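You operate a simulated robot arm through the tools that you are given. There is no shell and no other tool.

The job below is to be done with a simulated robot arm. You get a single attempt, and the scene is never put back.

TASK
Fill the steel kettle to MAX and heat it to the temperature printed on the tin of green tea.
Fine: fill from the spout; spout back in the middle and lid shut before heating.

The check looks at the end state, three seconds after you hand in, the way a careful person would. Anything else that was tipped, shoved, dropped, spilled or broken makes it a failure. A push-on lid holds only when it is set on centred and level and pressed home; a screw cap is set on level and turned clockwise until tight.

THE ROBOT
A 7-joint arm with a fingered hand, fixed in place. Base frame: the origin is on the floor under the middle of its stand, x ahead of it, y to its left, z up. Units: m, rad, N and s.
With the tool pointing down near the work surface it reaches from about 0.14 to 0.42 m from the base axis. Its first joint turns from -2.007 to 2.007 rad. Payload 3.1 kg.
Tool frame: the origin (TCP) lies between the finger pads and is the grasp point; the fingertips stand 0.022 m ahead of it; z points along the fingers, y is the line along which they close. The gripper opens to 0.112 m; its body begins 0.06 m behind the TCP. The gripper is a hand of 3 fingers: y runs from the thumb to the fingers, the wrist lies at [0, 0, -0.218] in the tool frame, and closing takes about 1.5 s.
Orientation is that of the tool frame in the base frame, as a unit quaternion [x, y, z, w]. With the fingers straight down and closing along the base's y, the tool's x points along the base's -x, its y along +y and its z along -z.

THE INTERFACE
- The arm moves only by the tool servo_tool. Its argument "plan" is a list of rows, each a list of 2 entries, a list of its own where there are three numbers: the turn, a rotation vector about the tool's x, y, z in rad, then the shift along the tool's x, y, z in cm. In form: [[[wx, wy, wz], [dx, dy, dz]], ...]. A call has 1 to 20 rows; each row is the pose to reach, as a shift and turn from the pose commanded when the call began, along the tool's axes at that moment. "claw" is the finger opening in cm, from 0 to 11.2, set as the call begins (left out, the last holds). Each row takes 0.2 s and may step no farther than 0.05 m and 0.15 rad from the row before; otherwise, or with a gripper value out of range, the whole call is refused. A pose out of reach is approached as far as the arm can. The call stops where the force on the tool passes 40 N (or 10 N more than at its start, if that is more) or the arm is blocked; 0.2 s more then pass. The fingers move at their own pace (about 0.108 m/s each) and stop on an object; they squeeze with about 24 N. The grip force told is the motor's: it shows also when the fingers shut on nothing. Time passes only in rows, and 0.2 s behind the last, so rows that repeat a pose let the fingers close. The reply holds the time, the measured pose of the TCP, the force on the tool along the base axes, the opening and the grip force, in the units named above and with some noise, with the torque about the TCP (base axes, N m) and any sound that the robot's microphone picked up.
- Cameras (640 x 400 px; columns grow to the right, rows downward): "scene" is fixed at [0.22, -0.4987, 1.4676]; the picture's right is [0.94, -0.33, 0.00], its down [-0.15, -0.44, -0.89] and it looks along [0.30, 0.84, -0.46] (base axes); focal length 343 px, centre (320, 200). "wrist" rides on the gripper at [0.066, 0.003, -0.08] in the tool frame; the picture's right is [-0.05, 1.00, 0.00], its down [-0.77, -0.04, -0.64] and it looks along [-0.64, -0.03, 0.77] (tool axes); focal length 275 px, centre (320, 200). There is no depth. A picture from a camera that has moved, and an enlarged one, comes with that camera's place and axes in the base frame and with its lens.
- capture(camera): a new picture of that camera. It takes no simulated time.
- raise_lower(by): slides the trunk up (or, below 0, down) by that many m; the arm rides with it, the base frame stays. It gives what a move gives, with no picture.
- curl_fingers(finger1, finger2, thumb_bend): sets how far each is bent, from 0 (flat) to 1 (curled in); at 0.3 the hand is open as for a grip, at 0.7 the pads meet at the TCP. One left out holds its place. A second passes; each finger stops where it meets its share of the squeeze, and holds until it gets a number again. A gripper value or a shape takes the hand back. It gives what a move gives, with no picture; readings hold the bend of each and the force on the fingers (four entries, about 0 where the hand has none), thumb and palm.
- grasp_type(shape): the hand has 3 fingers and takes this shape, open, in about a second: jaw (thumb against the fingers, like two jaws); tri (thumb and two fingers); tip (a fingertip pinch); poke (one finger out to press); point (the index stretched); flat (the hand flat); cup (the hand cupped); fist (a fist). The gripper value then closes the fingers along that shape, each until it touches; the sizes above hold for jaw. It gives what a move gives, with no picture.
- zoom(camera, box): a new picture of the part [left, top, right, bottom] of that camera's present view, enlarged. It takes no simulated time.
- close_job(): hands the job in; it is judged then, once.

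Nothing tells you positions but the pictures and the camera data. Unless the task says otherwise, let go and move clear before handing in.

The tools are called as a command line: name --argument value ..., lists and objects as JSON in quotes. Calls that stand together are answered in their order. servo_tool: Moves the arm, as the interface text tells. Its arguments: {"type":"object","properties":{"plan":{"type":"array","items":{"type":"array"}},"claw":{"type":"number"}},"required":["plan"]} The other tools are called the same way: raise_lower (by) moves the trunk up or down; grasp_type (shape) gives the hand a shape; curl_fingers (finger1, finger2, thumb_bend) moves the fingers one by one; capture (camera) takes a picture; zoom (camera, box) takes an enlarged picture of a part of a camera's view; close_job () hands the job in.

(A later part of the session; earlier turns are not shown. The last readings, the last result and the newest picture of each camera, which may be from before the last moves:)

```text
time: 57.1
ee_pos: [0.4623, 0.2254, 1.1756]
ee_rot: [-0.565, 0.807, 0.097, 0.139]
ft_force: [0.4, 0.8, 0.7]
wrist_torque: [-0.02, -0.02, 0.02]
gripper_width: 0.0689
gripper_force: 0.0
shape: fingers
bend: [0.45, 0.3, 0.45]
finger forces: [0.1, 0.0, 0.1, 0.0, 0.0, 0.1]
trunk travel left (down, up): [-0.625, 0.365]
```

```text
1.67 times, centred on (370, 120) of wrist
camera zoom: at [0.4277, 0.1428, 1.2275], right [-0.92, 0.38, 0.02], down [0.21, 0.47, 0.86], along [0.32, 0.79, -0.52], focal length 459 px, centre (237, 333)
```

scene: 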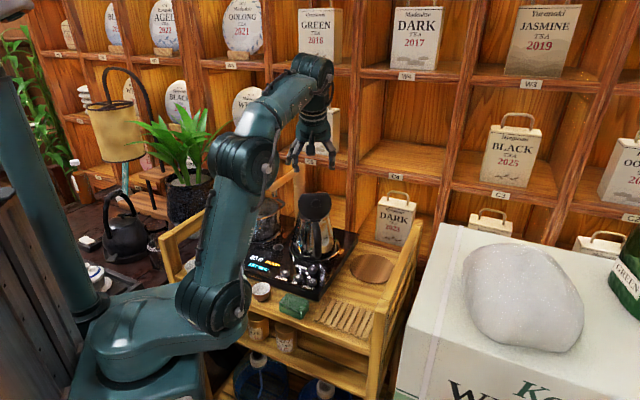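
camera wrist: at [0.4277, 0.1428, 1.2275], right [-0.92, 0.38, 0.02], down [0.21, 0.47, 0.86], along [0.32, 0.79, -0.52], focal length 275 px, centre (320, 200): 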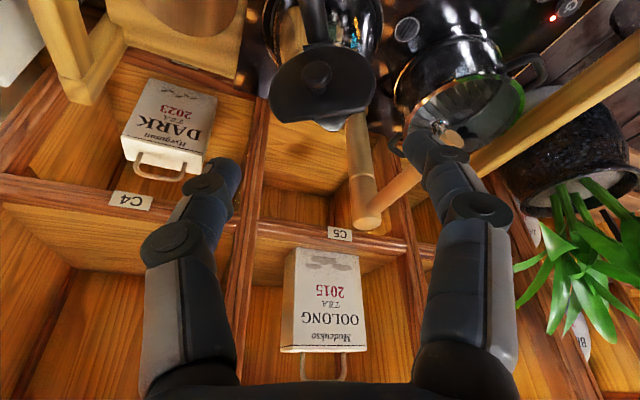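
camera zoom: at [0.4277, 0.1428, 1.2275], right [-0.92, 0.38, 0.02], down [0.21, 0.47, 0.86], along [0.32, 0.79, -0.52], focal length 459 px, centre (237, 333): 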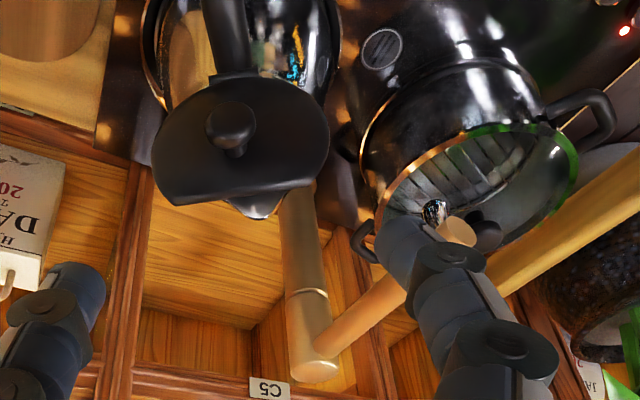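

Lid open and upright. Now I close the fingers into a blunt "stick", turn to yaw 45° and go above the pot side of the spout.

grasp_type --shape "jaw"

servo_tool --plan '[[[0.029, 0, 0.082], [-2.74, 2.79, 1.5]], [[0.058, 0, 0.164], [-5.48, 5.58, 3.0]], [[0.087, 0, 0.247], [-8.21, 8.37, 4.5]], [[0.116, 0, 0.329], [-10.95, 11.16, 6.0]], [[0.1456, 0, 0.411], [-13.69, 13.95, 7.57]], [[0.1456, 0, 0.411], [-13.69, 13.95, 7.57]], [[0.1456, 0, 0.411], [-13.69, 13.95, 7.57]]]' --claw 0

capture --camera "scene"

capture --camera "wrist"

```text
time: 58.0
ee_pos: [0.4623, 0.2249, 1.1751]
ee_rot: [-0.566, 0.807, 0.098, 0.14]
ft_force: [0.3, -1.1, -0.4]
wrist_torque: [0.02, -0.02, -0.02]
gripper_width: 0.112
gripper_force: 0.1
shape: jaw
bend: [0.3, 0.3, 0.3]
finger forces: [0.1, 0.0, 0.1, 0.0, 0.0, 0.0]
trunk travel left (down, up): [-0.625, 0.365]
```

```text
time: 59.6
ee_pos: [0.383, 0.4178, 1.149]
ee_rot: [-0.378, 0.91, 0.066, 0.157]
ft_force: [-0.1, 0.5, 0.0]
wrist_torque: [0.01, 0.02, -0.01]
gripper_width: 0.0
gripper_force: 24.7
shape: jaw
bend: [0.66, 0.66, 0.74]
finger forces: [0.0, 0.1, 0.0, 0.1, 0.0, 0.1]
trunk travel left (down, up): [-0.625, 0.365]
```

```text
taken
```

scene: 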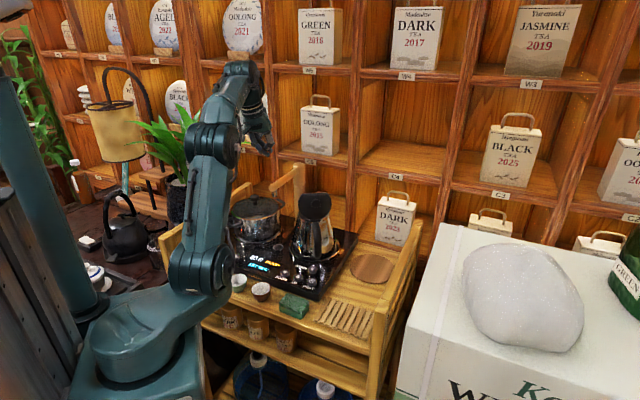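

```text
taken
camera wrist: at [0.3169, 0.3567, 1.2024], right [-0.68, 0.74, 0.02], down [0.39, 0.34, 0.86], along [0.63, 0.59, -0.51], focal length 275 px, centre (320, 200)
```

wrist: 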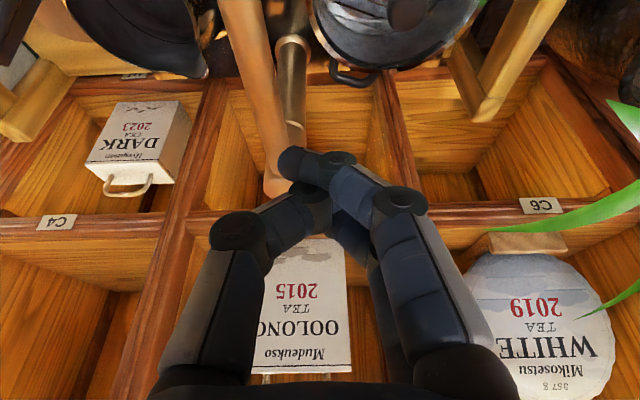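

The closed thumb side would ride over the tube, so I'll use just the straight thumb (fingers curled) as the pusher. I shape the hand and shift further to the pot side.

curl_fingers --finger1 1.0 --finger2 1.0 --thumb_bend 0.25

servo_tool --plan '[[[0, 0, 0], [0.2, 3.1, 0.5]], [[0, 0, 0], [0.42, 6.3, 1.0]]]'

capture --camera "wrist"

zoom --camera "scene" --box '[200, 60, 360, 240]'

```text
time: 60.6
ee_pos: [0.3848, 0.4166, 1.1493]
ee_rot: [-0.379, 0.91, 0.067, 0.157]
ft_force: [0.0, -0.3, 0.2]
wrist_torque: [0.0, 0.02, 0.01]
gripper_width: 0.0007
gripper_force: 0.0
shape: fingers
bend: [0.77, 0.77, 0.72]
finger forces: [0.1, 0.0, 0.1, 0.0, 0.0, 0.0]
trunk travel left (down, up): [-0.625, 0.365]
```

```text
time: 61.2
ee_pos: [0.3364, 0.4615, 1.1373]
ee_rot: [-0.378, 0.91, 0.066, 0.158]
ft_force: [0.2, 0.9, 1.0]
wrist_torque: [-0.02, 0.01, 0.01]
gripper_width: 0.0011
gripper_force: 0.0
shape: fingers
bend: [0.77, 0.77, 0.73]
finger forces: [0.0, 0.0, 0.0, 0.0, 0.1, 0.0]
trunk travel left (down, up): [-0.625, 0.365]
```

```text
taken
camera wrist: at [0.2705, 0.4007, 1.1904], right [-0.68, 0.74, 0.02], down [0.39, 0.34, 0.86], along [0.63, 0.59, -0.51], focal length 275 px, centre (320, 200)
```

wrist: 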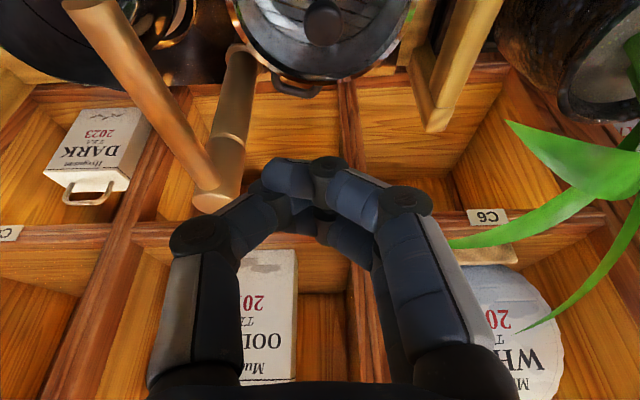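

```text
2.22 times, centred on (280, 150) of scene
camera zoom: at [0.22, -0.4987, 1.4676], right [0.94, -0.33, 0.0], down [-0.15, -0.44, -0.89], along [0.3, 0.84, -0.46], focal length 762 px, centre (409, 311)
```

zoom: 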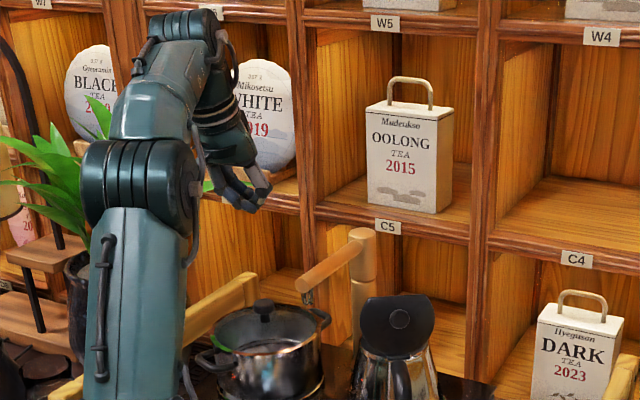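

The fingers interlocked with the thumb; I first open everything, then curl the two fingers.

curl_fingers --finger1 0.3 --finger2 0.3 --thumb_bend 0.25

curl_fingers --finger1 1.0 --finger2 1.0 --thumb_bend 0.25

capture --camera "wrist"

```text
time: 62.2
ee_pos: [0.3372, 0.4599, 1.1372]
ee_rot: [-0.378, 0.91, 0.066, 0.157]
ft_force: [0.0, -0.2, -0.5]
wrist_torque: [0.03, 0.07, -0.01]
gripper_width: 0.0
gripper_force: 0.1
shape: fingers
bend: [0.63, 0.63, 0.5]
finger forces: [0.1, 0.1, 0.2, 0.1, 0.0, 0.0]
trunk travel left (down, up): [-0.625, 0.365]
```

```text
time: 63.2
ee_pos: [0.3376, 0.4601, 1.1377]
ee_rot: [-0.378, 0.91, 0.065, 0.157]
ft_force: [-0.3, 0.4, -0.4]
wrist_torque: [-0.02, 0.02, 0.0]
gripper_width: 0.0005
gripper_force: 0.1
shape: fingers
bend: [0.74, 0.74, 0.54]
finger forces: [0.1, 0.0, 0.1, 0.1, 0.0, 0.0]
trunk travel left (down, up): [-0.625, 0.365]
```

```text
taken
camera wrist: at [0.2713, 0.3999, 1.1906], right [-0.68, 0.74, 0.02], down [0.39, 0.34, 0.86], along [0.63, 0.59, -0.51], focal length 275 px, centre (320, 200)
```

wrist: 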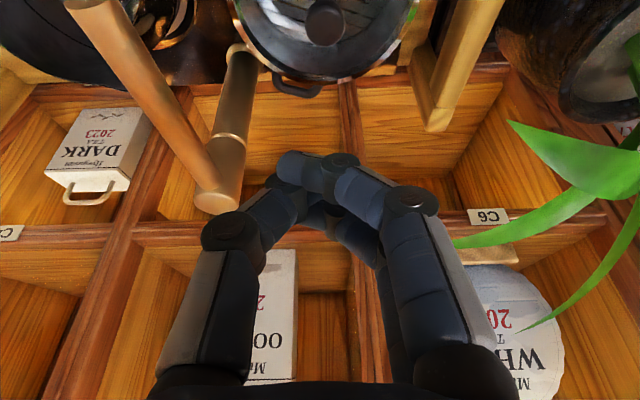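

grasp_type --shape "jaw"

curl_fingers --finger1 1.0 --finger2 1.0 --thumb_bend 0.25

capture --camera "wrist"

```text
time: 64.1
ee_pos: [0.3377, 0.4609, 1.1378]
ee_rot: [-0.378, 0.91, 0.066, 0.157]
ft_force: [0.6, 0.2, 0.0]
wrist_torque: [0.01, 0.01, 0.0]
gripper_width: 0.1115
gripper_force: 0.1
shape: jaw
bend: [0.3, 0.3, 0.3]
finger forces: [0.1, 0.0, 0.0, 0.0, 0.0, 0.1]
trunk travel left (down, up): [-0.625, 0.365]
```

```text
time: 65.1
ee_pos: [0.3391, 0.4618, 1.1375]
ee_rot: [-0.377, 0.91, 0.066, 0.157]
ft_force: [-0.4, -0.7, -0.4]
wrist_torque: [0.04, 0.0, 0.03]
gripper_width: 0.0483
gripper_force: 0.1
shape: fingers
bend: [1.0, 1.0, 0.25]
finger forces: [0.0, 0.0, 0.0, 0.0, 0.0, 0.0]
trunk travel left (down, up): [-0.625, 0.365]
```

```text
taken
camera wrist: at [0.2713, 0.3999, 1.1906], right [-0.68, 0.74, 0.02], down [0.39, 0.34, 0.86], along [0.63, 0.59, -0.51], focal length 275 px, centre (320, 200)
```

wrist: 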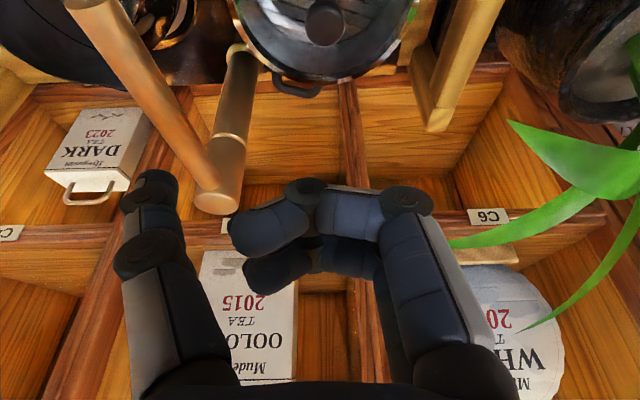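

Thumb now extended alone. I shift 1 cm further to the pot side and lower it beside the spout tube.

servo_tool --plan '[[[0, 0, 0], [0, 1.0, 0]], [[0, 0, 0], [0.87, 1.0, 2.45]], [[0, 0, 0], [1.74, 1.0, 4.9]], [[0, 0, 0], [2.6, 1.0, 7.36]]]'

capture --camera "wrist"

zoom --camera "scene" --box '[200, 120, 340, 250]'

```text
time: 66.1
ee_pos: [0.3307, 0.4684, 1.0612]
ee_rot: [-0.379, 0.91, 0.067, 0.158]
ft_force: [0.5, 0.4, 0.8]
wrist_torque: [-0.03, -0.02, 0.02]
gripper_width: 0.0484
gripper_force: 0.1
shape: fingers
bend: [1.0, 1.0, 0.25]
finger forces: [0.0, 0.0, 0.0, 0.0, 0.0, 0.0]
trunk travel left (down, up): [-0.625, 0.365]
```

```text
taken
camera wrist: at [0.2647, 0.4078, 1.1136], right [-0.68, 0.74, 0.02], down [0.39, 0.34, 0.86], along [0.63, 0.59, -0.51], focal length 275 px, centre (320, 200)
```

wrist: 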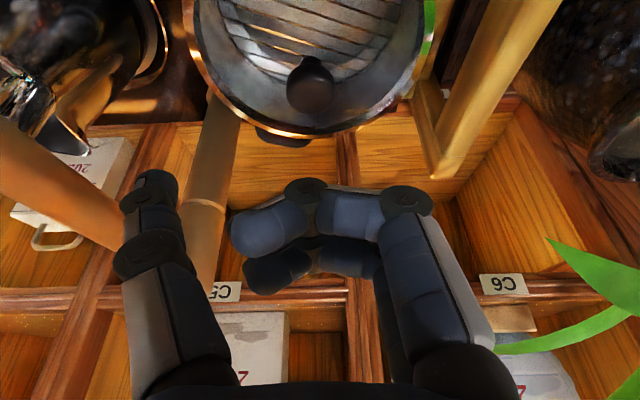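

```text
3.08 times, centred on (270, 185) of scene
camera zoom: at [0.22, -0.4987, 1.4676], right [0.94, -0.33, 0.0], down [-0.15, -0.44, -0.89], along [0.3, 0.84, -0.46], focal length 1056 px, centre (474, 246)
```

zoom: 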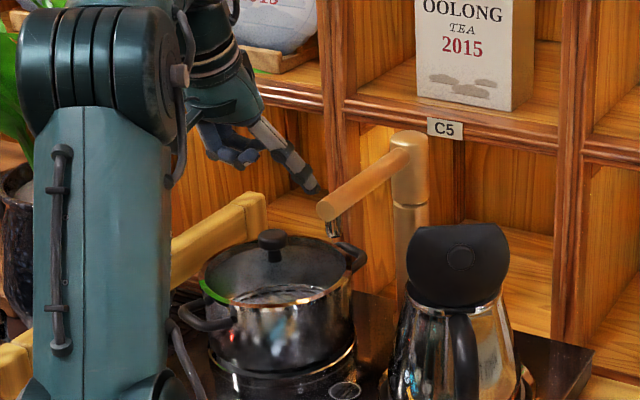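

The thumb sits beside the tube on the pot side. I push gently along an arc to swing the spout toward the kettle.

servo_tool --plan '[[[0, 0, 0], [-0.06, -0.73, 0.02]], [[0, 0, 0], [-0.12, -1.46, 0.04]], [[0, 0, 0], [0, -2.6, 0]], [[0, 0, 0], [0.13, -3.82, -0.05]], [[0, 0, 0], [0.07, -4.85, -0.02]], [[0, 0, 0], [0, -5.85, 0]]]'

capture --camera "wrist"

zoom --camera "scene" --box '[200, 120, 360, 260]'

```text
time: 67.5
ee_pos: [0.3726, 0.4274, 1.0618]
ee_rot: [-0.379, 0.91, 0.066, 0.157]
ft_force: [-0.3, -0.6, 0.9]
wrist_torque: [-0.01, -0.06, 0.0]
gripper_width: 0.0483
gripper_force: 0.1
shape: fingers
bend: [1.0, 1.0, 0.25]
finger forces: [0.0, 0.1, 0.0, 0.1, 0.0, 0.0]
trunk travel left (down, up): [-0.625, 0.365]
```

```text
taken
camera wrist: at [0.3065, 0.366, 1.1138], right [-0.68, 0.74, 0.02], down [0.39, 0.34, 0.86], along [0.63, 0.59, -0.51], focal length 275 px, centre (320, 200)
```

wrist: 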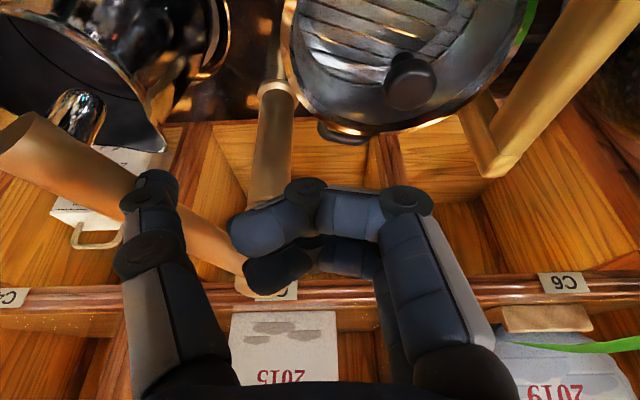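

```text
2.86 times, centred on (280, 190) of scene
camera zoom: at [0.22, -0.4987, 1.4676], right [0.94, -0.33, 0.0], down [-0.15, -0.44, -0.89], along [0.3, 0.84, -0.46], focal length 980 px, centre (434, 229)
```

zoom: 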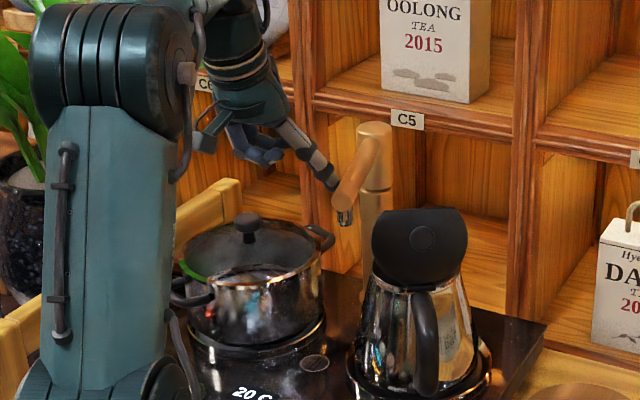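

The spout follows. I continue to roughly over the kettle and look.

servo_tool --plan '[[[0, 0, 0], [-0.24, -1.0, 0.08]], [[0, 0, 0], [-0.48, -1.98, 0.17]], [[0, 0, 0], [-0.78, -2.75, 0.27]], [[0, 0, 0], [-1.09, -3.49, 0.38]]]'

capture --camera "wrist"

zoom --camera "scene" --box '[240, 140, 360, 280]'

```text
time: 68.5
ee_pos: [0.4071, 0.4101, 1.0617]
ee_rot: [-0.378, 0.91, 0.066, 0.157]
ft_force: [0.1, 0.2, 1.2]
wrist_torque: [0.02, 0.02, 0.01]
gripper_width: 0.0484
gripper_force: 0.0
shape: fingers
bend: [1.0, 1.0, 0.25]
finger forces: [0.0, 0.0, 0.0, 0.1, 0.0, 0.0]
trunk travel left (down, up): [-0.625, 0.365]
```

```text
taken
camera wrist: at [0.3398, 0.3497, 1.1138], right [-0.68, 0.74, 0.02], down [0.39, 0.34, 0.86], along [0.63, 0.59, -0.51], focal length 275 px, centre (320, 200)
```

wrist: 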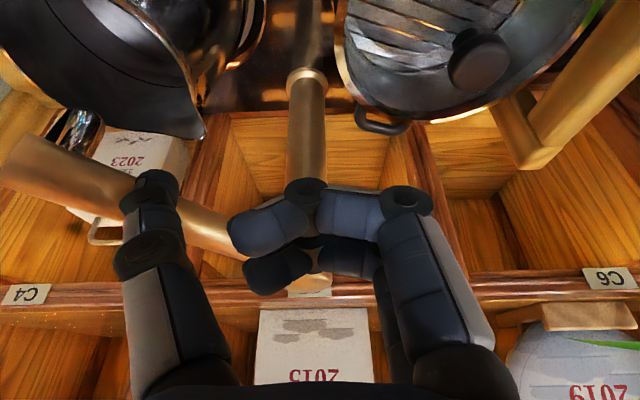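

```text
2.86 times, centred on (300, 210) of scene
camera zoom: at [0.22, -0.4987, 1.4676], right [0.94, -0.33, 0.0], down [-0.15, -0.44, -0.89], along [0.3, 0.84, -0.46], focal length 980 px, centre (377, 171)
```

zoom: 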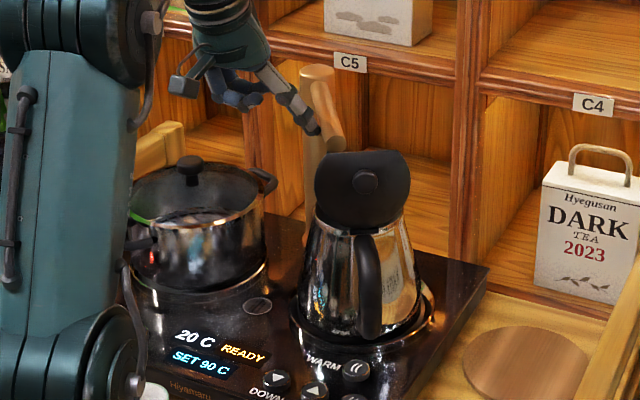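

The nozzle is already over the kettle opening; I nudge it another centimetre to centre it.

servo_tool --plan '[[[0, 0, 0], [-0.25, -0.5, 0.09]], [[0, 0, 0], [-0.5, -1.0, 0.18]]]'

servo_tool --plan '[[[0, 0, 0], [0, 1.5, 0]], [[0, 0, 0], [0, 4.0, 0]], [[0, 0, 0], [-1.5, 5.0, -4.0]], [[0, 0, 0], [-3.0, 5.0, -8.5]]]'

capture --camera "wrist"

capture --camera "scene"

```text
time: 69.1
ee_pos: [0.4166, 0.4068, 1.0608]
ee_rot: [-0.377, 0.91, 0.066, 0.158]
ft_force: [-0.3, -0.2, -0.3]
wrist_torque: [-0.02, 0.02, -0.03]
gripper_width: 0.0484
gripper_force: 0.0
shape: fingers
bend: [1.0, 1.0, 0.25]
finger forces: [0.0, 0.0, 0.1, 0.0, 0.1, 0.0]
trunk travel left (down, up): [-0.625, 0.365]
```

```text
time: 70.1
ee_pos: [0.3805, 0.443, 1.1485]
ee_rot: [-0.378, 0.91, 0.065, 0.157]
ft_force: [-0.5, -0.5, -0.7]
wrist_torque: [-0.05, -0.02, -0.02]
gripper_width: 0.0485
gripper_force: 0.1
shape: fingers
bend: [1.0, 1.0, 0.25]
finger forces: [0.0, 0.0, 0.1, 0.0, 0.0, 0.0]
trunk travel left (down, up): [-0.625, 0.365]
```

```text
taken
camera wrist: at [0.3143, 0.3828, 1.2033], right [-0.68, 0.74, 0.02], down [0.39, 0.34, 0.86], along [0.63, 0.59, -0.52], focal length 275 px, centre (320, 200)
```

wrist: 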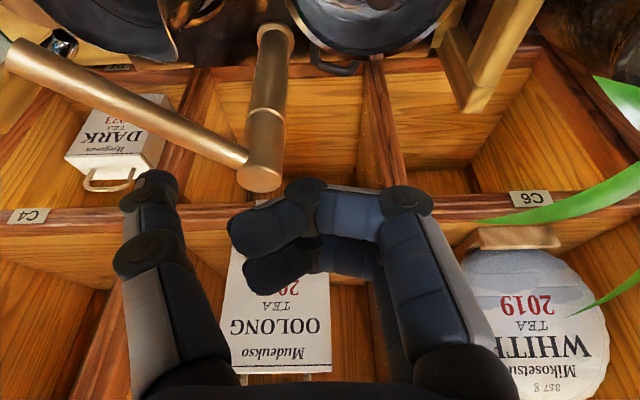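

```text
taken
```

scene: 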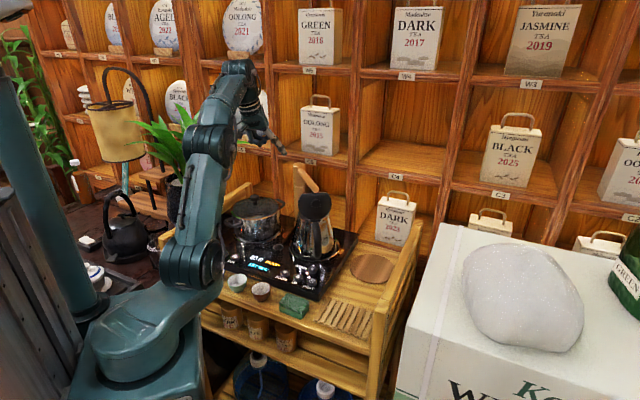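

The nozzle is at about (0.498, 0.330), centred over the kettle opening. Next I shape the pressing finger and go to FILL at about (0.227, 0.380).

curl_fingers --finger1 0.3 --finger2 1.0 --thumb_bend 0.25

curl_fingers --finger1 0.3 --finger2 1.0 --thumb_bend 1.0

servo_tool --plan '[[[0, 0, 0], [4.8, -0.2, -1.7]], [[0, 0, 0], [9.6, -0.4, -3.4]], [[0, 0, 0], [14.4, -0.67, -5.1]], [[0, 0, 0], [16.0, -0.67, -0.6]], [[0, 0, 0], [17.6, -0.67, 3.9]], [[0, 0, 0], [19.2, -0.67, 8.4]], [[0, -0.094, 0], [20.8, -0.67, 12.9]]]'

capture --camera "wrist"

capture --camera "scene"

```text
time: 71.1
ee_pos: [0.382, 0.4428, 1.1495]
ee_rot: [-0.378, 0.91, 0.067, 0.158]
ft_force: [0.4, 0.3, -0.4]
wrist_torque: [-0.02, -0.01, 0.01]
gripper_width: 0.1155
gripper_force: 0.0
shape: fingers
bend: [0.3, 1.0, 0.25]
finger forces: [0.0, 0.0, 0.1, 0.0, 0.1, 0.0]
trunk travel left (down, up): [-0.625, 0.365]
```

```text
time: 72.1
ee_pos: [0.3818, 0.4418, 1.1501]
ee_rot: [-0.377, 0.91, 0.066, 0.157]
ft_force: [-0.2, 0.7, -0.5]
wrist_torque: [-0.02, 0.02, 0.0]
gripper_width: 0.0385
gripper_force: 0.0
shape: fingers
bend: [0.3, 1.0, 0.91]
finger forces: [0.1, 0.1, 0.1, 0.0, 0.0, 0.0]
trunk travel left (down, up): [-0.625, 0.365]
```

```text
refused: row 1 steps farther than a row can; nothing moved
```

```text
taken
camera wrist: at [0.3149, 0.3819, 1.2034], right [-0.68, 0.74, 0.02], down [0.39, 0.34, 0.86], along [0.63, 0.59, -0.51], focal length 275 px, centre (320, 200)
```

wrist: 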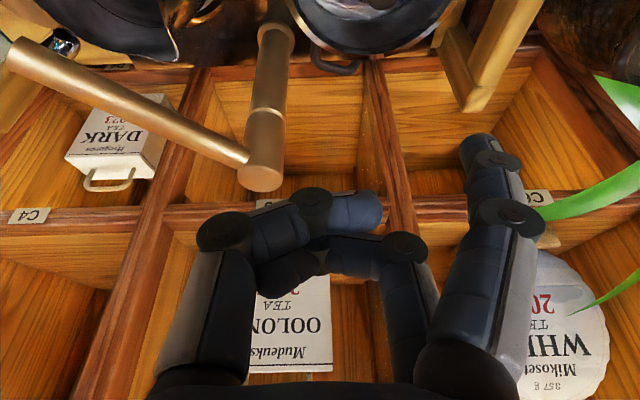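

```text
taken
```

scene: 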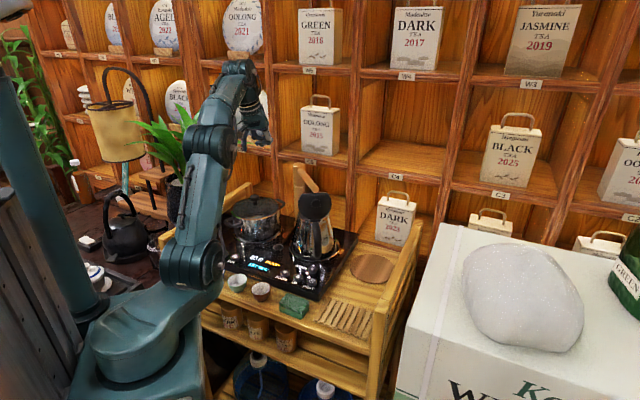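

One row was slightly too long, so nothing moved. First I take a look into the kettle: I swing the hand round in place so the wrist camera faces the opening.

servo_tool --plan '[[[0.0476, 0, 0.1335], [0, 0, -0.5]], [[0.0952, 0, 0.267], [0, 0, -1.0]], [[0.1428, 0, 0.4006], [0, 0, -1.5]], [[0.1904, 0, 0.5341], [0, 0, -2.0]], [[0.238, 0, 0.6676], [0, 0, -2.5]], [[0.2855, 0, 0.8011], [0, 0, -3.0]], [[0.3331, 0, 0.9347], [0, 0, -3.0]], [[0.3806, 0, 1.0683], [0, 0, -3.0]]]'

capture --camera "wrist"

```text
time: 73.9
ee_pos: [0.3474, 0.3869, 1.1664]
ee_rot: [0.165, 0.971, -0.029, 0.169]
ft_force: [-1.2, 1.2, -1.4]
wrist_torque: [-0.08, -0.03, -0.03]
gripper_width: 0.0389
gripper_force: 0.1
shape: fingers
bend: [0.3, 1.0, 0.91]
finger forces: [0.1, 0.1, 0.1, 0.0, 0.0, 0.0]
out of reach, approached as far as the arm can: row 3, 4, 5, 6, 7, 8
trunk travel left (down, up): [-0.625, 0.365]
```

```text
taken
camera wrist: at [0.2627, 0.4193, 1.2191], right [0.37, 0.93, 0.01], down [0.47, -0.2, 0.86], along [0.8, -0.31, -0.51], focal length 275 px, centre (320, 200)
```

wrist: 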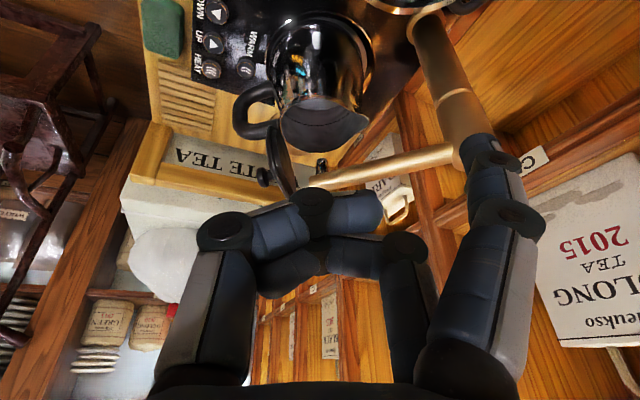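

zoom --camera "wrist" --box '[230, 50, 430, 210]'

zoom --camera "wrist" --box '[270, 85, 380, 165]'

capture --camera "scene"

```text
2.50 times, centred on (330, 130) of wrist
camera zoom: at [0.2627, 0.4193, 1.2191], right [0.37, 0.93, 0.01], down [0.47, -0.2, 0.86], along [0.8, -0.31, -0.51], focal length 688 px, centre (295, 375)
```

zoom: 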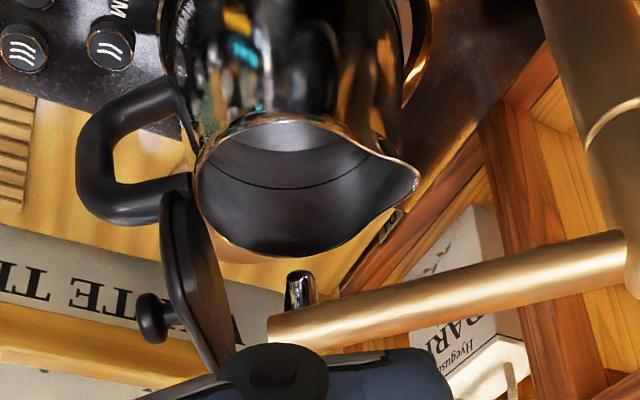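

```text
5.00 times, centred on (325, 125) of wrist
camera zoom: at [0.2627, 0.4193, 1.2191], right [0.37, 0.93, 0.01], down [0.47, -0.2, 0.86], along [0.8, -0.31, -0.51], focal length 1376 px, centre (295, 575)
```

zoom: 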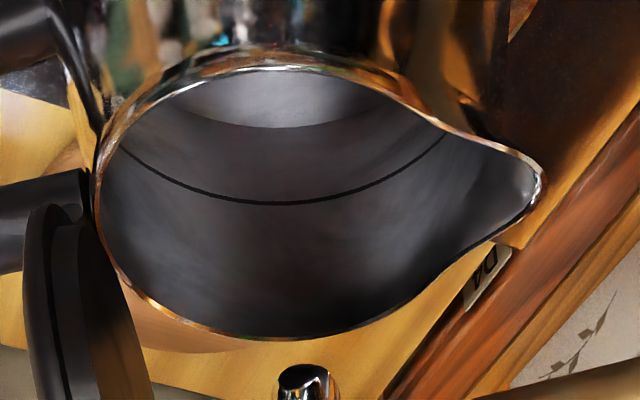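

```text
taken
```

scene: 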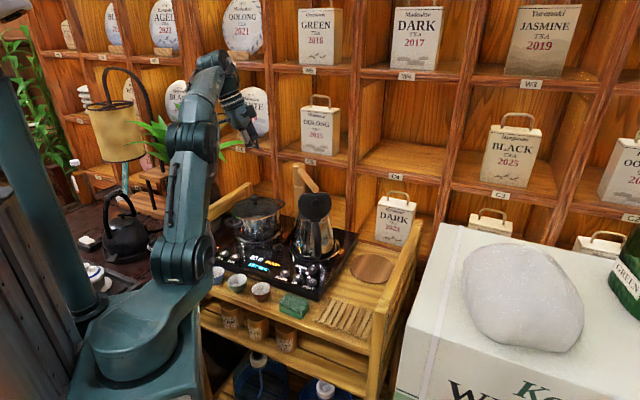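

Great view: I can see the MAX line (dark arc) inside and the nozzle hangs over the middle of the opening. From this same orientation I go down to hover over FILL, so I can come back to this view quickly.

servo_tool --plan '[[[0, 0, 0], [2.77, -1.67, 3.05]], [[0, 0, 0], [5.53, -3.34, 6.09]], [[0, 0, 0], [8.3, -5.01, 9.14]], [[0, 0, 0], [11.07, -6.68, 12.18]], [[0, 0, 0], [13.84, -8.35, 15.23]], [[0, 0, 0], [16.6, -10.02, 18.27]], [[0, 0, 0], [19.37, -11.69, 21.32]]]'

capture --camera "wrist"

zoom --camera "scene" --box '[160, 160, 320, 300]'

```text
time: 75.5
ee_pos: [0.205, 0.3111, 0.9017]
ee_rot: [0.169, 0.971, -0.029, 0.168]
ft_force: [0.3, 0.1, -0.3]
wrist_torque: [0.04, -0.02, 0.0]
gripper_width: 0.0387
gripper_force: 0.1
shape: fingers
bend: [0.3, 1.0, 0.91]
finger forces: [0.1, 0.0, 0.0, 0.1, 0.0, 0.0]
trunk travel left (down, up): [-0.625, 0.365]
```

```text
taken
camera wrist: at [0.1216, 0.3444, 0.953], right [0.38, 0.92, 0.02], down [0.47, -0.21, 0.86], along [0.8, -0.32, -0.52], focal length 275 px, centre (320, 200)
```

wrist: 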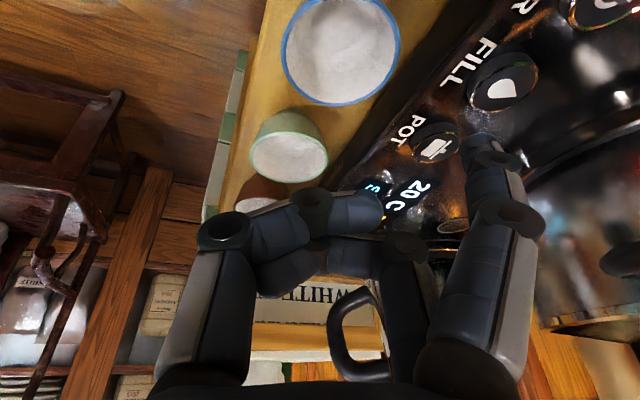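

```text
2.86 times, centred on (240, 230) of scene
camera zoom: at [0.22, -0.4987, 1.4676], right [0.94, -0.33, 0.0], down [-0.15, -0.44, -0.89], along [0.3, 0.84, -0.46], focal length 980 px, centre (549, 114)
```

zoom: 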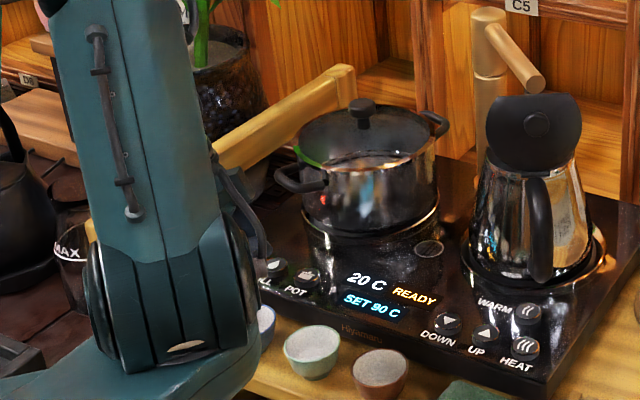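

FILL works out at about (0.230, 0.393, 0.845). I correct the fingertip by about 1 cm each way and lower to about 1 cm above the button.

servo_tool --plan '[[[0, 0, 0], [0.85, 1.05, -0.3]], [[0, 0, 0], [1.53, 1.05, 1.58]]]'

zoom --camera "wrist" --box '[360, 20, 620, 220]'

zoom --camera "scene" --box '[190, 220, 280, 290]'

```text
time: 76.1
ee_pos: [0.2011, 0.3238, 0.8806]
ee_rot: [0.17, 0.971, -0.028, 0.167]
ft_force: [0.5, 0.0, -0.6]
wrist_torque: [0.0, 0.02, 0.02]
gripper_width: 0.0388
gripper_force: 0.0
shape: fingers
bend: [0.3, 1.0, 0.91]
finger forces: [0.0, 0.1, 0.0, 0.1, 0.0, 0.0]
trunk travel left (down, up): [-0.625, 0.365]
```

```text
2.00 times, centred on (490, 120) of wrist
camera zoom: at [0.1169, 0.3581, 0.9338], right [0.38, 0.92, 0.02], down [0.47, -0.21, 0.86], along [0.8, -0.32, -0.52], focal length 551 px, centre (-20, 360)
```

zoom: 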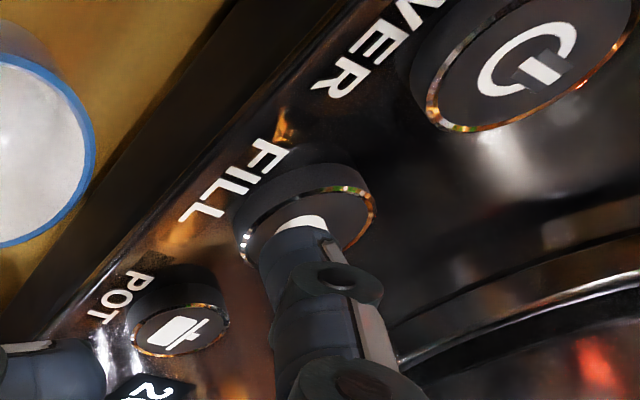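

```text
5.71 times, centred on (235, 255) of scene
camera zoom: at [0.22, -0.4987, 1.4676], right [0.94, -0.33, 0.0], down [-0.15, -0.44, -0.89], along [0.3, 0.84, -0.46], focal length 1960 px, centre (806, -114)
```

zoom: 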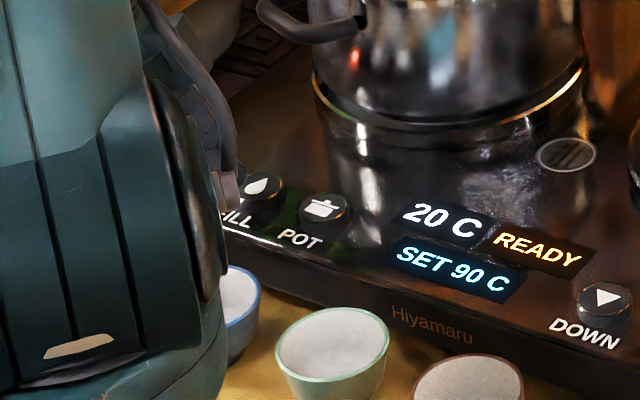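

FILL is right under the fingertip. I press it.

servo_tool --plan '[[[0, 0, 0], [0.2, 0, 0.56]], [[0, 0, 0], [0.37, 0, 1.03]]]'

zoom --camera "scene" --box '[190, 180, 350, 290]'

```text
time: 76.7
ee_pos: [0.2007, 0.3229, 0.8696]
ee_rot: [0.17, 0.971, -0.028, 0.167]
ft_force: [0.6, 0.6, 1.3]
wrist_torque: [0.07, -0.02, 0.01]
gripper_width: 0.039
gripper_force: 0.5
shape: fingers
bend: [0.3, 1.0, 0.91]
finger forces: [0.9, 0.1, 0.1, 0.0, 0.1, 0.0]
trunk travel left (down, up): [-0.625, 0.365]
heard: click
```

```text
3.64 times, centred on (270, 235) of scene
camera zoom: at [0.22, -0.4987, 1.4676], right [0.94, -0.33, 0.0], down [-0.15, -0.44, -0.89], along [0.3, 0.84, -0.46], focal length 1248 px, centre (502, 73)
```

zoom: 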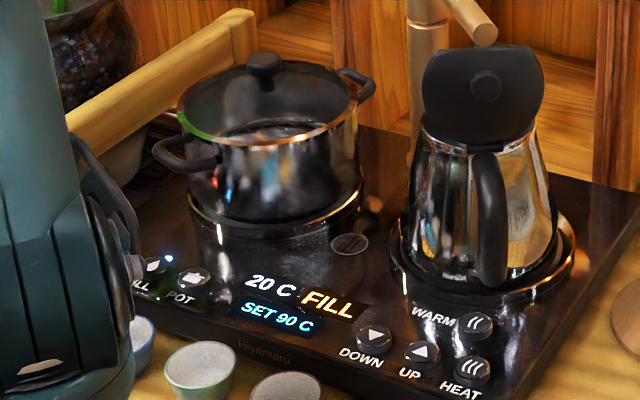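

Status shows FILL. I keep the finger close, wait about a second and a half and press again to see if it stops, then check the level.

servo_tool --plan '[[[0, 0, 0], [-0.3, 0, -0.85]], [[0, 0, 0], [-0.3, 0, -0.85]], [[0, 0, 0], [-0.3, 0, -0.85]], [[0, 0, 0], [-0.3, 0, -0.85]]]'

zoom --camera "scene" --box '[190, 150, 350, 290]'

```text
time: 77.7
ee_pos: [0.2013, 0.3232, 0.8785]
ee_rot: [0.17, 0.971, -0.029, 0.168]
ft_force: [-0.5, 0.0, 0.7]
wrist_torque: [-0.01, 0.03, -0.03]
gripper_width: 0.0391
gripper_force: 0.1
shape: fingers
bend: [0.3, 1.0, 0.91]
finger forces: [0.1, 0.1, 0.1, 0.1, 0.0, 0.1]
trunk travel left (down, up): [-0.625, 0.365]
```

```text
2.86 times, centred on (270, 220) of scene
camera zoom: at [0.22, -0.4987, 1.4676], right [0.94, -0.33, 0.0], down [-0.15, -0.44, -0.89], along [0.3, 0.84, -0.46], focal length 980 px, centre (463, 143)
```

zoom: 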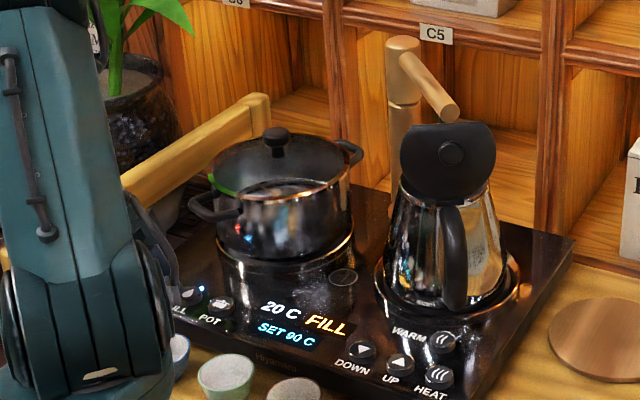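

servo_tool --plan '[[[0, 0, 0], [0.15, 0, 0.45]], [[0, 0, 0], [0.31, 0, 0.88]]]'

zoom --camera "scene" --box '[190, 150, 350, 290]'

```text
time: 78.3
ee_pos: [0.2005, 0.3233, 0.8699]
ee_rot: [0.171, 0.971, -0.029, 0.167]
ft_force: [0.1, -0.9, 1.9]
wrist_torque: [0.08, -0.03, 0.0]
gripper_width: 0.0393
gripper_force: 0.9
shape: fingers
bend: [0.3, 1.0, 0.91]
finger forces: [1.4, 0.0, 0.0, 0.1, 0.0, 0.0]
trunk travel left (down, up): [-0.625, 0.365]
heard: click
```

```text
2.86 times, centred on (270, 220) of scene
camera zoom: at [0.22, -0.4987, 1.4676], right [0.94, -0.33, 0.0], down [-0.15, -0.44, -0.89], along [0.3, 0.84, -0.46], focal length 980 px, centre (463, 143)
```

zoom: 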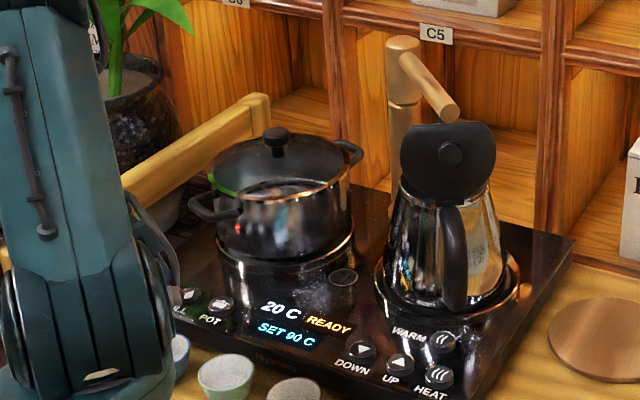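

FILL toggles: back to READY after about 1.6 s of flow. I lift and go to the viewing pose to see how much that added.

servo_tool --plan '[[[0, 0, 0], [-0.7, 0, -1.9]], [[0, 0, 0], [-3.7, 1.5, -5.3]], [[0, 0, 0], [-6.7, 3.1, -8.7]], [[0, 0, 0], [-9.7, 4.6, -12.1]], [[0, 0, 0], [-12.7, 6.2, -15.5]], [[0, 0, 0], [-15.7, 7.7, -18.5]], [[0, 0, 0], [-18.5, 9.3, -21.5]], [[0, 0, 0], [-21.07, 10.85, -23.89]]]'

zoom --camera "wrist" --box '[270, 85, 380, 165]'

zoom --camera "wrist" --box '[230, 50, 430, 210]'

```text
time: 80.1
ee_pos: [0.3483, 0.3866, 1.1636]
ee_rot: [0.169, 0.971, -0.031, 0.167]
ft_force: [-0.2, 0.3, 0.8]
wrist_torque: [0.01, 0.03, 0.03]
gripper_width: 0.0391
gripper_force: 0.2
shape: fingers
bend: [0.3, 1.0, 0.91]
finger forces: [0.0, 0.0, 0.0, 0.1, 0.1, 0.0]
trunk travel left (down, up): [-0.625, 0.365]
```

```text
5.00 times, centred on (325, 125) of wrist
camera zoom: at [0.2662, 0.4201, 1.217], right [0.38, 0.93, 0.01], down [0.47, -0.2, 0.86], along [0.8, -0.32, -0.51], focal length 1376 px, centre (295, 575)
```

zoom: 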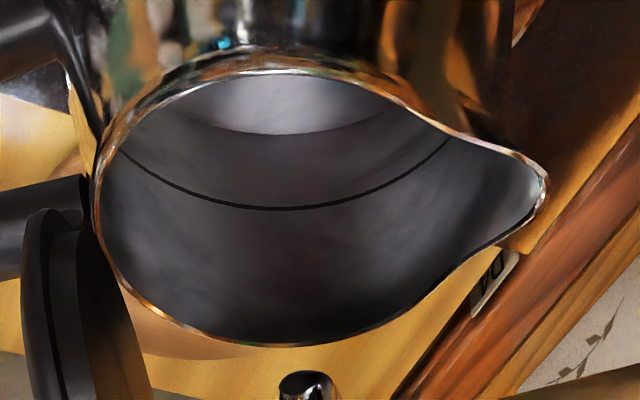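

```text
2.50 times, centred on (330, 130) of wrist
camera zoom: at [0.2662, 0.4201, 1.217], right [0.38, 0.93, 0.01], down [0.47, -0.2, 0.86], along [0.8, -0.32, -0.51], focal length 688 px, centre (295, 375)
```

zoom: 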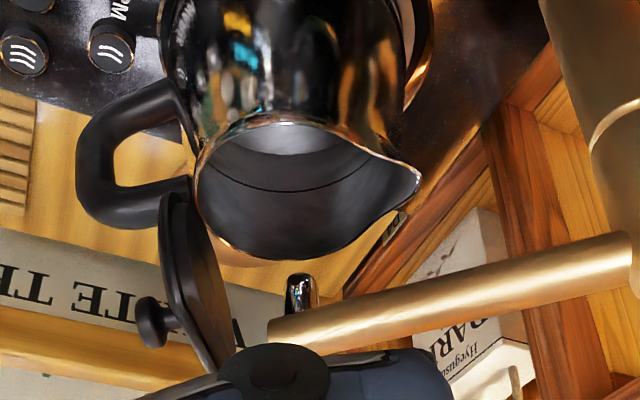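

Only a tiny amount so far; the level is still far below the MAX line. I go back to FILL, start it again, and then watch the level from this view to measure the rate.

servo_tool --plan '[[[0, 0, 0], [3.0, -1.6, 3.2]], [[0, 0, 0], [6.0, -3.1, 6.5]], [[0, 0, 0], [9.0, -4.7, 9.8]], [[0, 0, 0], [12.0, -6.2, 13.1]], [[0, 0, 0], [15.0, -7.8, 16.4]], [[0, 0, 0], [18.0, -9.3, 19.6]], [[0, 0, 0], [20.68, -10.86, 22.6]]]'

zoom --camera "wrist" --box '[360, 20, 620, 220]'

```text
time: 81.7
ee_pos: [0.1988, 0.3241, 0.8834]
ee_rot: [0.17, 0.971, -0.028, 0.167]
ft_force: [-1.0, 0.8, -0.5]
wrist_torque: [0.02, 0.0, 0.0]
gripper_width: 0.0392
gripper_force: 0.1
shape: fingers
bend: [0.3, 1.0, 0.92]
finger forces: [0.0, 0.0, 0.1, 0.1, 0.0, 0.0]
trunk travel left (down, up): [-0.625, 0.365]
```

```text
2.00 times, centred on (490, 120) of wrist
camera zoom: at [0.1147, 0.3582, 0.9367], right [0.38, 0.92, 0.02], down [0.47, -0.21, 0.86], along [0.8, -0.32, -0.51], focal length 551 px, centre (-20, 360)
```

zoom: 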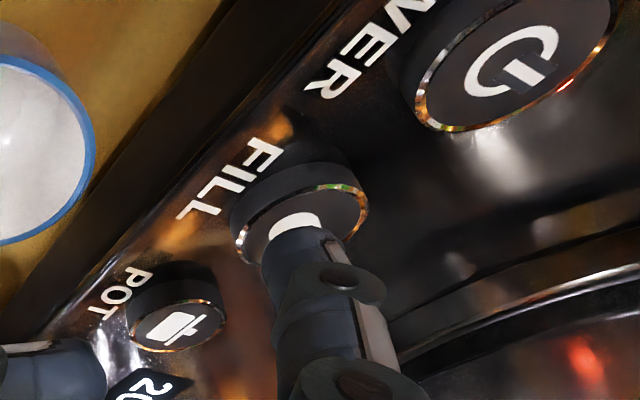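

servo_tool --plan '[[[0, 0, 0], [0.15, 0, 0.7]], [[0, 0, 0], [0.31, 0, 1.42]], [[0, 0, 0], [0.31, 0, 1.42]], [[0, 0, 0], [-0.5, 0, -0.8]], [[0, 0, 0], [-3.5, 1.5, -4.0]], [[0, 0, 0], [-6.5, 3.1, -7.3]], [[0, 0, 0], [-9.5, 4.7, -10.6]], [[0, 0, 0], [-12.5, 6.3, -13.9]], [[0, 0, 0], [-15.5, 7.9, -17.0]], [[0, 0, 0], [-18.3, 9.4, -19.8]], [[0, 0, 0], [-20.79, 10.83, -22.28]]]'

zoom --camera "wrist" --box '[270, 85, 380, 165]'

zoom --camera "scene" --box '[190, 150, 350, 290]'

```text
time: 84.1
ee_pos: [0.3503, 0.3846, 1.1623]
ee_rot: [0.169, 0.971, -0.032, 0.167]
ft_force: [-0.6, 0.1, 0.2]
wrist_torque: [-0.02, -0.01, 0.05]
gripper_width: 0.039
gripper_force: 0.0
shape: fingers
bend: [0.3, 1.0, 0.92]
finger forces: [0.1, 0.1, 0.1, 0.1, 0.0, 0.0]
trunk travel left (down, up): [-0.625, 0.365]
heard: click
```

```text
5.00 times, centred on (325, 125) of wrist
camera zoom: at [0.2664, 0.4183, 1.2151], right [0.38, 0.93, 0.01], down [0.47, -0.2, 0.86], along [0.8, -0.32, -0.52], focal length 1376 px, centre (295, 575)
```

zoom: 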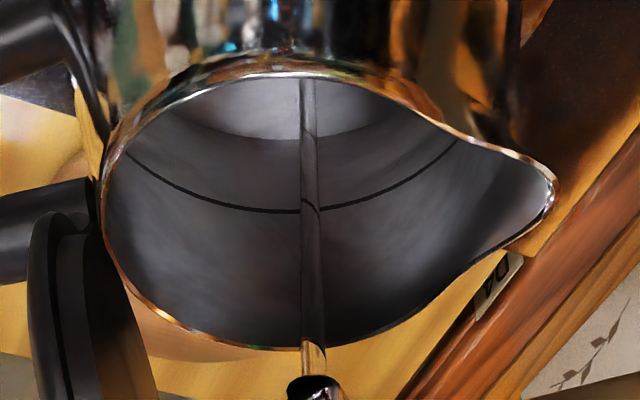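

```text
2.86 times, centred on (270, 220) of scene
camera zoom: at [0.22, -0.4987, 1.4676], right [0.94, -0.33, 0.0], down [-0.15, -0.44, -0.89], along [0.3, 0.84, -0.46], focal length 980 px, centre (463, 143)
```

zoom: 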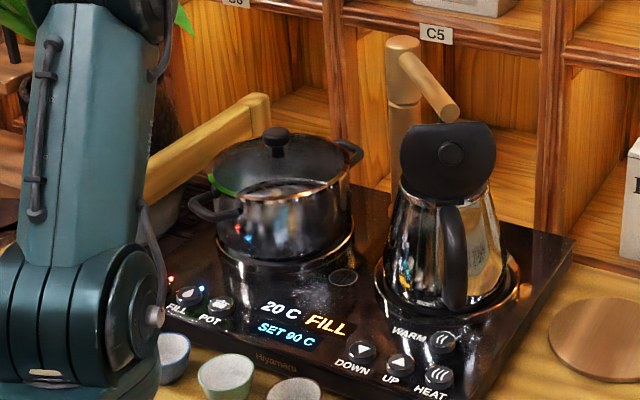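

Water is pouring into the kettle. I wait a couple of seconds and compare the level.

servo_tool --plan '[[[0, 0, 0], [0, 0, 0]], [[0, 0, 0], [0, 0, 0]], [[0, 0, 0], [0, 0, 0]], [[0, 0, 0], [0, 0, 0]], [[0, 0, 0], [0, 0, 0]], [[0, 0, 0], [0, 0, 0]], [[0, 0, 0], [0, 0, 0]], [[0, 0, 0], [0, 0, 0]], [[0, 0, 0], [0, 0, 0]]]'

zoom --camera "wrist" --box '[270, 85, 380, 165]'

```text
time: 86.1
ee_pos: [0.3503, 0.3833, 1.1631]
ee_rot: [0.17, 0.971, -0.028, 0.167]
ft_force: [0.0, -0.1, 0.0]
wrist_torque: [-0.02, 0.01, 0.01]
gripper_width: 0.0392
gripper_force: 0.1
shape: fingers
bend: [0.3, 1.0, 0.92]
finger forces: [0.1, 0.0, 0.0, 0.0, 0.0, 0.1]
trunk travel left (down, up): [-0.625, 0.365]
```

```text
5.00 times, centred on (325, 125) of wrist
camera zoom: at [0.2663, 0.4172, 1.2162], right [0.38, 0.92, 0.02], down [0.47, -0.21, 0.86], along [0.8, -0.32, -0.51], focal length 1376 px, centre (295, 575)
```

zoom: 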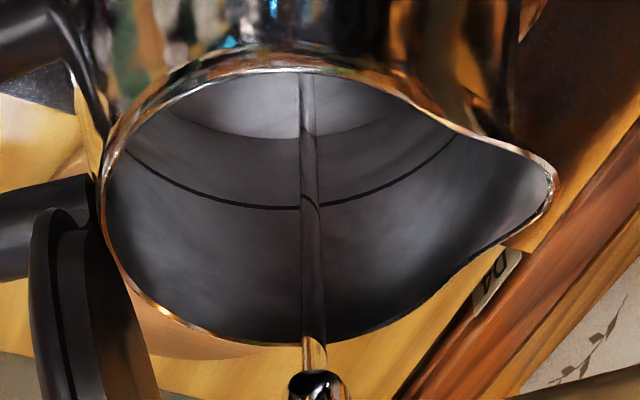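

servo_tool --plan '[[[0, 0, 0], [0, 0, 0]], [[0, 0, 0], [0, 0, 0]], [[0, 0, 0], [0, 0, 0]], [[0, 0, 0], [0, 0, 0]], [[0, 0, 0], [0, 0, 0]], [[0, 0, 0], [0, 0, 0]], [[0, 0, 0], [0, 0, 0]], [[0, 0, 0], [0, 0, 0]], [[0, 0, 0], [0, 0, 0]], [[0, 0, 0], [0, 0, 0]], [[0, 0, 0], [0, 0, 0]], [[0, 0, 0], [0, 0, 0]], [[0, 0, 0], [0, 0, 0]], [[0, 0, 0], [0, 0, 0]], [[0, 0, 0], [0, 0, 0]], [[0, 0, 0], [0, 0, 0]], [[0, 0, 0], [0, 0, 0]], [[0, 0, 0], [0, 0, 0]], [[0, 0, 0], [0, 0, 0]]]'

zoom --camera "wrist" --box '[270, 85, 380, 165]'

```text
time: 90.1
ee_pos: [0.3503, 0.3853, 1.1639]
ee_rot: [0.171, 0.971, -0.028, 0.167]
ft_force: [0.6, -0.8, 0.1]
wrist_torque: [-0.02, 0.01, -0.02]
gripper_width: 0.0392
gripper_force: 0.0
shape: fingers
bend: [0.3, 1.0, 0.92]
finger forces: [0.0, 0.0, 0.0, 0.0, 0.0, 0.0]
trunk travel left (down, up): [-0.625, 0.365]
```

```text
5.00 times, centred on (325, 125) of wrist
camera zoom: at [0.2663, 0.4172, 1.2162], right [0.38, 0.92, 0.02], down [0.47, -0.21, 0.86], along [0.8, -0.32, -0.51], focal length 1376 px, centre (295, 575)
```

zoom: 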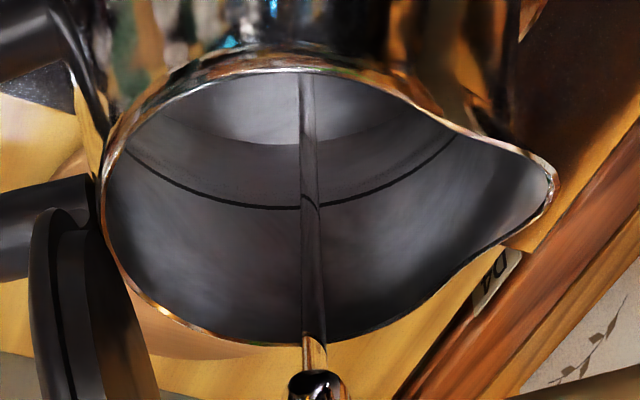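

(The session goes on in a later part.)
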